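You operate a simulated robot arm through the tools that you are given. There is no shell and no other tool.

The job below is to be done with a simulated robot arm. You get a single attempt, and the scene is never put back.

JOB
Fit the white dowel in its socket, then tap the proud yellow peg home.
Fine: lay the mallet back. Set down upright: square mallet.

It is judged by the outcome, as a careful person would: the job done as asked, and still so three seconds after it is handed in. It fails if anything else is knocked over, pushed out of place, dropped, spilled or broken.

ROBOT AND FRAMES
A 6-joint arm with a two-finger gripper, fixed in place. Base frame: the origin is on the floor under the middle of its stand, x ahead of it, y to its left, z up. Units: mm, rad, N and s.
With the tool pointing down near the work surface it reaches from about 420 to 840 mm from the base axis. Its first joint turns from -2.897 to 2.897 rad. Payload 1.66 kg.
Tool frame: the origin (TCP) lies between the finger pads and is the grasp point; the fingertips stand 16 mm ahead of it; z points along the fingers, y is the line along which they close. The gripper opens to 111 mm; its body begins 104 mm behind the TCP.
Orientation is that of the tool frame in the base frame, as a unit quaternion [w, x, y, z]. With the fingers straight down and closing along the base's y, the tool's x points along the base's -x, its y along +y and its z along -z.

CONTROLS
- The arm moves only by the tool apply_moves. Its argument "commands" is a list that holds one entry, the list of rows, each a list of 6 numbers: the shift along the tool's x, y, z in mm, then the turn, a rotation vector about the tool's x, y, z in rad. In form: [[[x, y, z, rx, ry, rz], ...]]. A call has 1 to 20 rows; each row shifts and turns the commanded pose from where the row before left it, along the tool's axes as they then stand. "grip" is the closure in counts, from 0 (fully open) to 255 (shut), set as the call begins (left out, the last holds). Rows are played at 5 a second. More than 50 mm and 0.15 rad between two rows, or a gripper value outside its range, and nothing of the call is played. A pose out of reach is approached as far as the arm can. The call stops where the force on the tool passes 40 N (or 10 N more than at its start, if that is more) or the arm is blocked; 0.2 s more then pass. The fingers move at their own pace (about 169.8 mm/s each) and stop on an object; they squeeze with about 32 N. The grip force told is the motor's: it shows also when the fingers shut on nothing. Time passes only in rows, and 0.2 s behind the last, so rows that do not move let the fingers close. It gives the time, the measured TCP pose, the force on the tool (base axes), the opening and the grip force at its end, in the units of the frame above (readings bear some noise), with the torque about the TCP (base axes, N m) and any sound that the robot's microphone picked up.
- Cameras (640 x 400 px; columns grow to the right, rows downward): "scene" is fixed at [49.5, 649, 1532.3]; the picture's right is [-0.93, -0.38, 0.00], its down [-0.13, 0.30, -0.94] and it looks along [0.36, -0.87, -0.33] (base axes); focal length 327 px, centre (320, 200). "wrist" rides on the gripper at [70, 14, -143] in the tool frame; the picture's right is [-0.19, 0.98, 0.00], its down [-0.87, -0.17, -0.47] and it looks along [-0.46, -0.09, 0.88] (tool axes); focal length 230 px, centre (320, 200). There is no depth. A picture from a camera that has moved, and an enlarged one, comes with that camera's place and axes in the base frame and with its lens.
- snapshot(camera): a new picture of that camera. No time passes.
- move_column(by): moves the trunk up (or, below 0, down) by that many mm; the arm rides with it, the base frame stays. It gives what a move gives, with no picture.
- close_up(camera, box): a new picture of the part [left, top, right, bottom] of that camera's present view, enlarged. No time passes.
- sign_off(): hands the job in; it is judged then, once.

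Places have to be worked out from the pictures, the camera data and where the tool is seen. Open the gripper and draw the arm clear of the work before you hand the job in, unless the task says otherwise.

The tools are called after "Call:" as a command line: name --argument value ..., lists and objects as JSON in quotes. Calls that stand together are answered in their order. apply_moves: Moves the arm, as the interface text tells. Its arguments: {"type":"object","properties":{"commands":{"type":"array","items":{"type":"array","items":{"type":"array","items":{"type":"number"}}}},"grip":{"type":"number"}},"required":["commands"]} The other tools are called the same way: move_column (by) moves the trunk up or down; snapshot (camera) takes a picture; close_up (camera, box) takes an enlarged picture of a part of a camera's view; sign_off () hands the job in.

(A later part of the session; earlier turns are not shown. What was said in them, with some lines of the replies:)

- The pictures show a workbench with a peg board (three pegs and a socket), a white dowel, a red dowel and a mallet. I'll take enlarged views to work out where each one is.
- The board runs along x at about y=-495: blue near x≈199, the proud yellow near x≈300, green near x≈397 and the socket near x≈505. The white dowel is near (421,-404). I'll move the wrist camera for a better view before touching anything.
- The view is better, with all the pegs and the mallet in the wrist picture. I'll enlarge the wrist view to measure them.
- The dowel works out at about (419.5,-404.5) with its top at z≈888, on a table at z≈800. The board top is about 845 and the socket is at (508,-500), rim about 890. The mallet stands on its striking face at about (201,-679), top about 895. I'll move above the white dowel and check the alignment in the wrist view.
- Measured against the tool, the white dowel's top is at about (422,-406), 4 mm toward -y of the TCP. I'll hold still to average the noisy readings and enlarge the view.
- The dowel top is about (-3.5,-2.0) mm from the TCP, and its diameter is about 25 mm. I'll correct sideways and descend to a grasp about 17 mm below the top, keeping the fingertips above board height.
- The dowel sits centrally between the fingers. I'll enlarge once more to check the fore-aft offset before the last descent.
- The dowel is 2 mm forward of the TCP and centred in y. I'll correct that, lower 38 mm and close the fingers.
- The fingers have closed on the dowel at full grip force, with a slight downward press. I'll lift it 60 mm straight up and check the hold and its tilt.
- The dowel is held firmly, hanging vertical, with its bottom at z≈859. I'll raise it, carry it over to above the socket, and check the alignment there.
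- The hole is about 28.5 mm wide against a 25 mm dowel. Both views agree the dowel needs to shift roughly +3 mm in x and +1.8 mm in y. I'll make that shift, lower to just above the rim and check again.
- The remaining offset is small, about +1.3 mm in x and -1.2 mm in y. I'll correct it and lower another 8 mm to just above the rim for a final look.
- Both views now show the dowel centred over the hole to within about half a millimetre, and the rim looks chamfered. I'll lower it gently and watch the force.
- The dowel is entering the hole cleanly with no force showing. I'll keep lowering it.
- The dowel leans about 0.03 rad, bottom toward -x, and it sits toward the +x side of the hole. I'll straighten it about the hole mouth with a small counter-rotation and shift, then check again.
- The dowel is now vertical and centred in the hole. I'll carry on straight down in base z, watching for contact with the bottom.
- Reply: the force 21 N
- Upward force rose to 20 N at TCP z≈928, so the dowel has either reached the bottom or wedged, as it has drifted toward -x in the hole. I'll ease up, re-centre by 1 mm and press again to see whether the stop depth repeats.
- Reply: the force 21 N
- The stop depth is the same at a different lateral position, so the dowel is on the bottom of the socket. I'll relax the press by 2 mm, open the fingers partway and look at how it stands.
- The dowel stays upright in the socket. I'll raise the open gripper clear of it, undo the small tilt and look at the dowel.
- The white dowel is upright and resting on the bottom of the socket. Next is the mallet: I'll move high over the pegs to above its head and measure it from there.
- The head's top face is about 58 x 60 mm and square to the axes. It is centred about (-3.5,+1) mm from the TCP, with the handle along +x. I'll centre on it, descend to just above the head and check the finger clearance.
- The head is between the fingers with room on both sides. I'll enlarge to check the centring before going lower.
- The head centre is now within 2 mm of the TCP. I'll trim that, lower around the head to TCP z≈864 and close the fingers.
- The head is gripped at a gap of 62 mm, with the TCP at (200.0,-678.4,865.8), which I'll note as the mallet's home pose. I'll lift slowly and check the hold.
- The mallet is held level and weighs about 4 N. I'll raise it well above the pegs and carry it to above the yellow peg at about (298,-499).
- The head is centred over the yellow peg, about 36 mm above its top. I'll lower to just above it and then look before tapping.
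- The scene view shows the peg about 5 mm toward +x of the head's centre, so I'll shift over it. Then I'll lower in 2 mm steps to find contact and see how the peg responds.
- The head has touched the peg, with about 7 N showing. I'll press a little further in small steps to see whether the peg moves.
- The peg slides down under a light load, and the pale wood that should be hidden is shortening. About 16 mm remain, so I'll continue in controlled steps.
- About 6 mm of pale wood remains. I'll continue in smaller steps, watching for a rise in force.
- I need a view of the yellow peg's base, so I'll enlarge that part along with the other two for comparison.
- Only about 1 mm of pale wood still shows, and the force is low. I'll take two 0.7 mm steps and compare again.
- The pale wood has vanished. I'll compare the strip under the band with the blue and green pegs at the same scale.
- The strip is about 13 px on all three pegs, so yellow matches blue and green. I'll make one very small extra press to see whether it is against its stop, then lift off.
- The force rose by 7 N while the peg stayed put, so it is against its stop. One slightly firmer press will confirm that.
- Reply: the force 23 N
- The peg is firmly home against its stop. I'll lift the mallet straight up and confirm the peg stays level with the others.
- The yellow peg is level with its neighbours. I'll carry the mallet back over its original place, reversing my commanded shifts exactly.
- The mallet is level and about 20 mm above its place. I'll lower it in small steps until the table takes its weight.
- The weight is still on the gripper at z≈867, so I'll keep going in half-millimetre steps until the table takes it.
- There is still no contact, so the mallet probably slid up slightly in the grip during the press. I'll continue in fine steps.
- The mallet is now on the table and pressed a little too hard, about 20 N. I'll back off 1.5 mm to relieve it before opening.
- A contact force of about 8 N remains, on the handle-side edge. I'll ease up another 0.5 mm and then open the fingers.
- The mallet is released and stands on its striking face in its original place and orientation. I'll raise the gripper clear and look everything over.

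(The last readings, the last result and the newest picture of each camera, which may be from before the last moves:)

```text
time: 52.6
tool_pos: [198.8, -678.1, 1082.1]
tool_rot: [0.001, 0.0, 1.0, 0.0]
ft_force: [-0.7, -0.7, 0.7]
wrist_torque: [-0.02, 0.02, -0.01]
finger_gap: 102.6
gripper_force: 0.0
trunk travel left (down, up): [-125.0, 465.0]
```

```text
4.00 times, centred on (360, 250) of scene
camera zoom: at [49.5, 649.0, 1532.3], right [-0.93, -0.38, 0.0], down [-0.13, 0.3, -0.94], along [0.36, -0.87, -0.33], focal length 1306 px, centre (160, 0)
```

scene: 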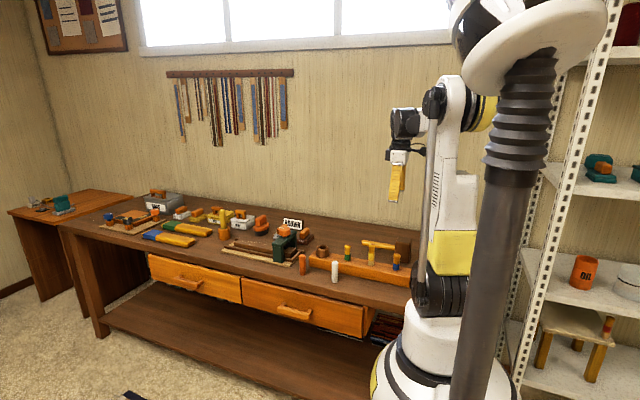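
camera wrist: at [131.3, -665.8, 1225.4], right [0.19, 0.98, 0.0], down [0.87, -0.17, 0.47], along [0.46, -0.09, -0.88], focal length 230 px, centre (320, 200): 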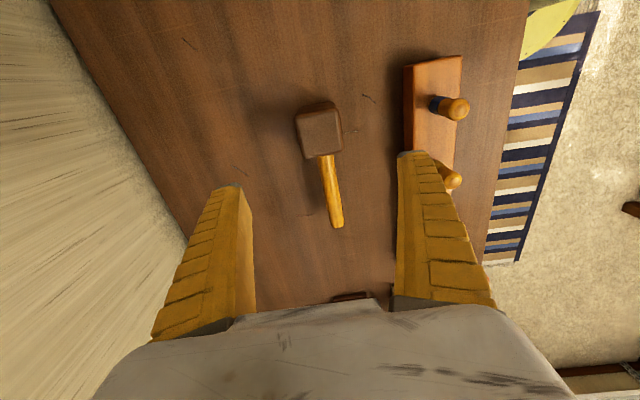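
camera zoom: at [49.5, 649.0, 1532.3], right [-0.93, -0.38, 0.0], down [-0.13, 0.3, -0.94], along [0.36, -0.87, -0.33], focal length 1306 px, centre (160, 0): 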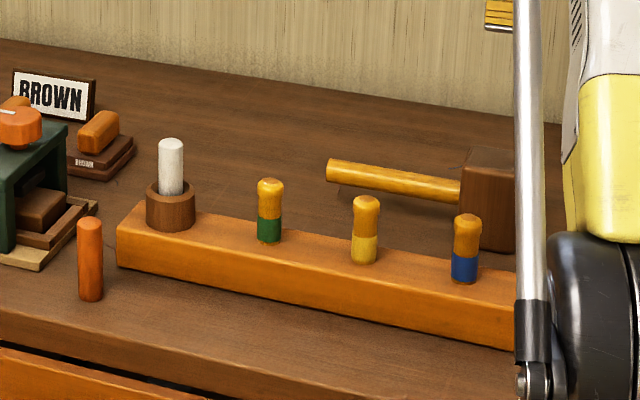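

The mallet is where it started, the dowel is in its socket and the yellow peg is level with the others. I'll open the gripper fully and draw the arm back to about its starting pose.

Call:
apply_moves --commands '[[[0, 0, -40, 0, 0, 0], [-12, 34, -12, 0, 0, 0], [-12, 34, -12, 0, 0, 0], [-12, 34, -12, 0, 0, 0], [-12, 34, -12, 0, 0, 0], [-12, 34, -12, 0, 0, 0], [-12, 34, -12, 0, 0, 0], [-12, 34, -12, 0, 0, 0], [-12, 34, -12, 0, 0, 0], [-12, 34, -12, 0, 0, 0], [-12, 34, -8, 0, 0, 0], [0, 0, 0, 0, 0, 0], [0, 0, 0, 0, 0, 0]]]' --grip 0

Call:
snapshot --camera "scene"

Call:
snapshot --camera "wrist"

Call:
close_up --camera "scene" --box '[280, 220, 440, 320]'

```text
time: 55.4
tool_pos: [321.8, -339.5, 1239.2]
tool_rot: [0.0, 0.001, 1.0, 0.001]
ft_force: [0.2, 0.1, 0.3]
wrist_torque: [0.04, 0.01, -0.05]
finger_gap: 111.0
gripper_force: 0.0
trunk travel left (down, up): [-125.0, 465.0]
```

```text
taken
```

scene: 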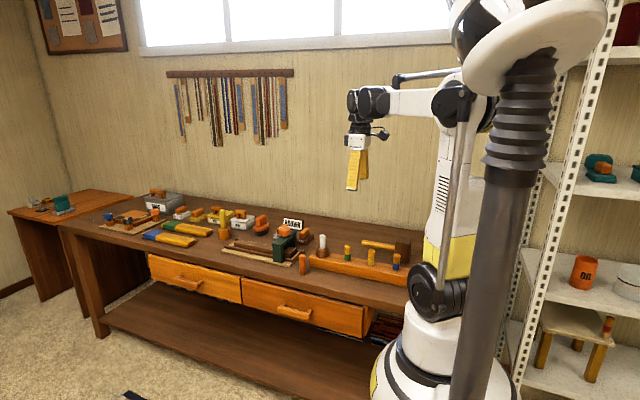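

```text
taken
camera wrist: at [253.3, -326.1, 1383.0], right [0.19, 0.98, 0.0], down [0.87, -0.17, 0.47], along [0.46, -0.09, -0.88], focal length 230 px, centre (320, 200)
```

wrist: 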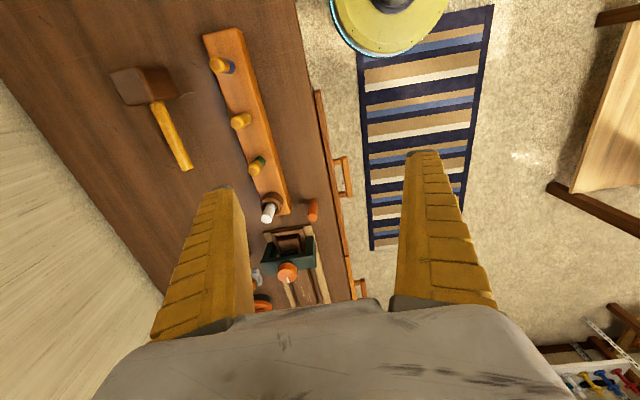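

```text
4.00 times, centred on (360, 270) of scene
camera zoom: at [49.5, 649.0, 1532.3], right [-0.93, -0.38, 0.0], down [-0.13, 0.3, -0.94], along [0.36, -0.87, -0.33], focal length 1306 px, centre (160, -80)
```

zoom: 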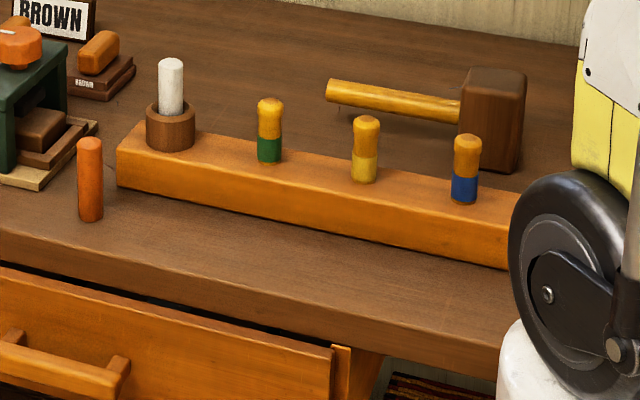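

The whole scene matches the start apart from the finished work. I'll take one last enlarged look at the seated dowel before handing in.

Call:
close_up --camera "scene" --box '[308, 230, 338, 260]'

Call:
close_up --camera "wrist" --box '[240, 180, 300, 230]'

```text
13.33 times, centred on (323, 245) of scene
camera zoom: at [49.5, 649.0, 1532.3], right [-0.93, -0.38, 0.0], down [-0.13, 0.3, -0.94], along [0.36, -0.87, -0.33], focal length 4354 px, centre (280, -400)
```

zoom: 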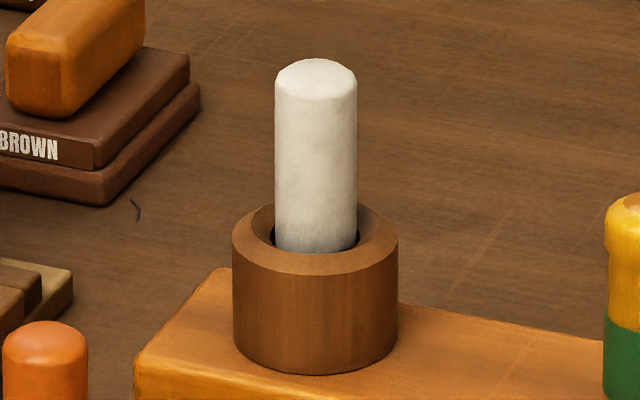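

```text
8.00 times, centred on (270, 205) of wrist
camera zoom: at [253.3, -326.1, 1383.0], right [0.19, 0.98, 0.0], down [0.87, -0.17, 0.47], along [0.46, -0.09, -0.88], focal length 1841 px, centre (720, 160)
```

zoom: 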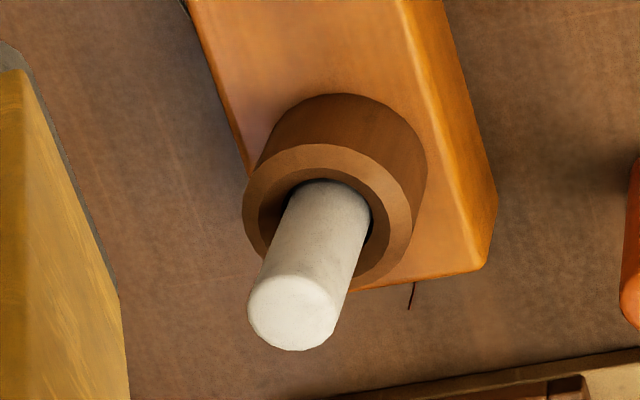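

The dowel stands upright in the socket, the yellow peg is home, and the mallet is back on its striking face where it was. The gripper is open and clear, so I'm handing the job in.

Call:
sign_off

```text
The job is handed in.
```

I've handed the job in: the white dowel is fitted, the yellow peg is home, and the mallet is back where it started.

- **White dowel:** It stands upright on the bottom of its socket. Pressing it with about 20 N at two slightly different positions stopped at the same depth.
- **Yellow peg:** It sits level with the blue and green pegs. I pushed it down steadily with the mallet head instead of striking it. At the end it didn't move under a firm press, so it is against its stop.
- **Mallet:** I took "set down upright" to mean the way it stood at the start, on its striking face with the handle level. I didn't stand it handle-up.

The last pictures show nothing else moved. The gripper is open and the arm is back near its starting position.
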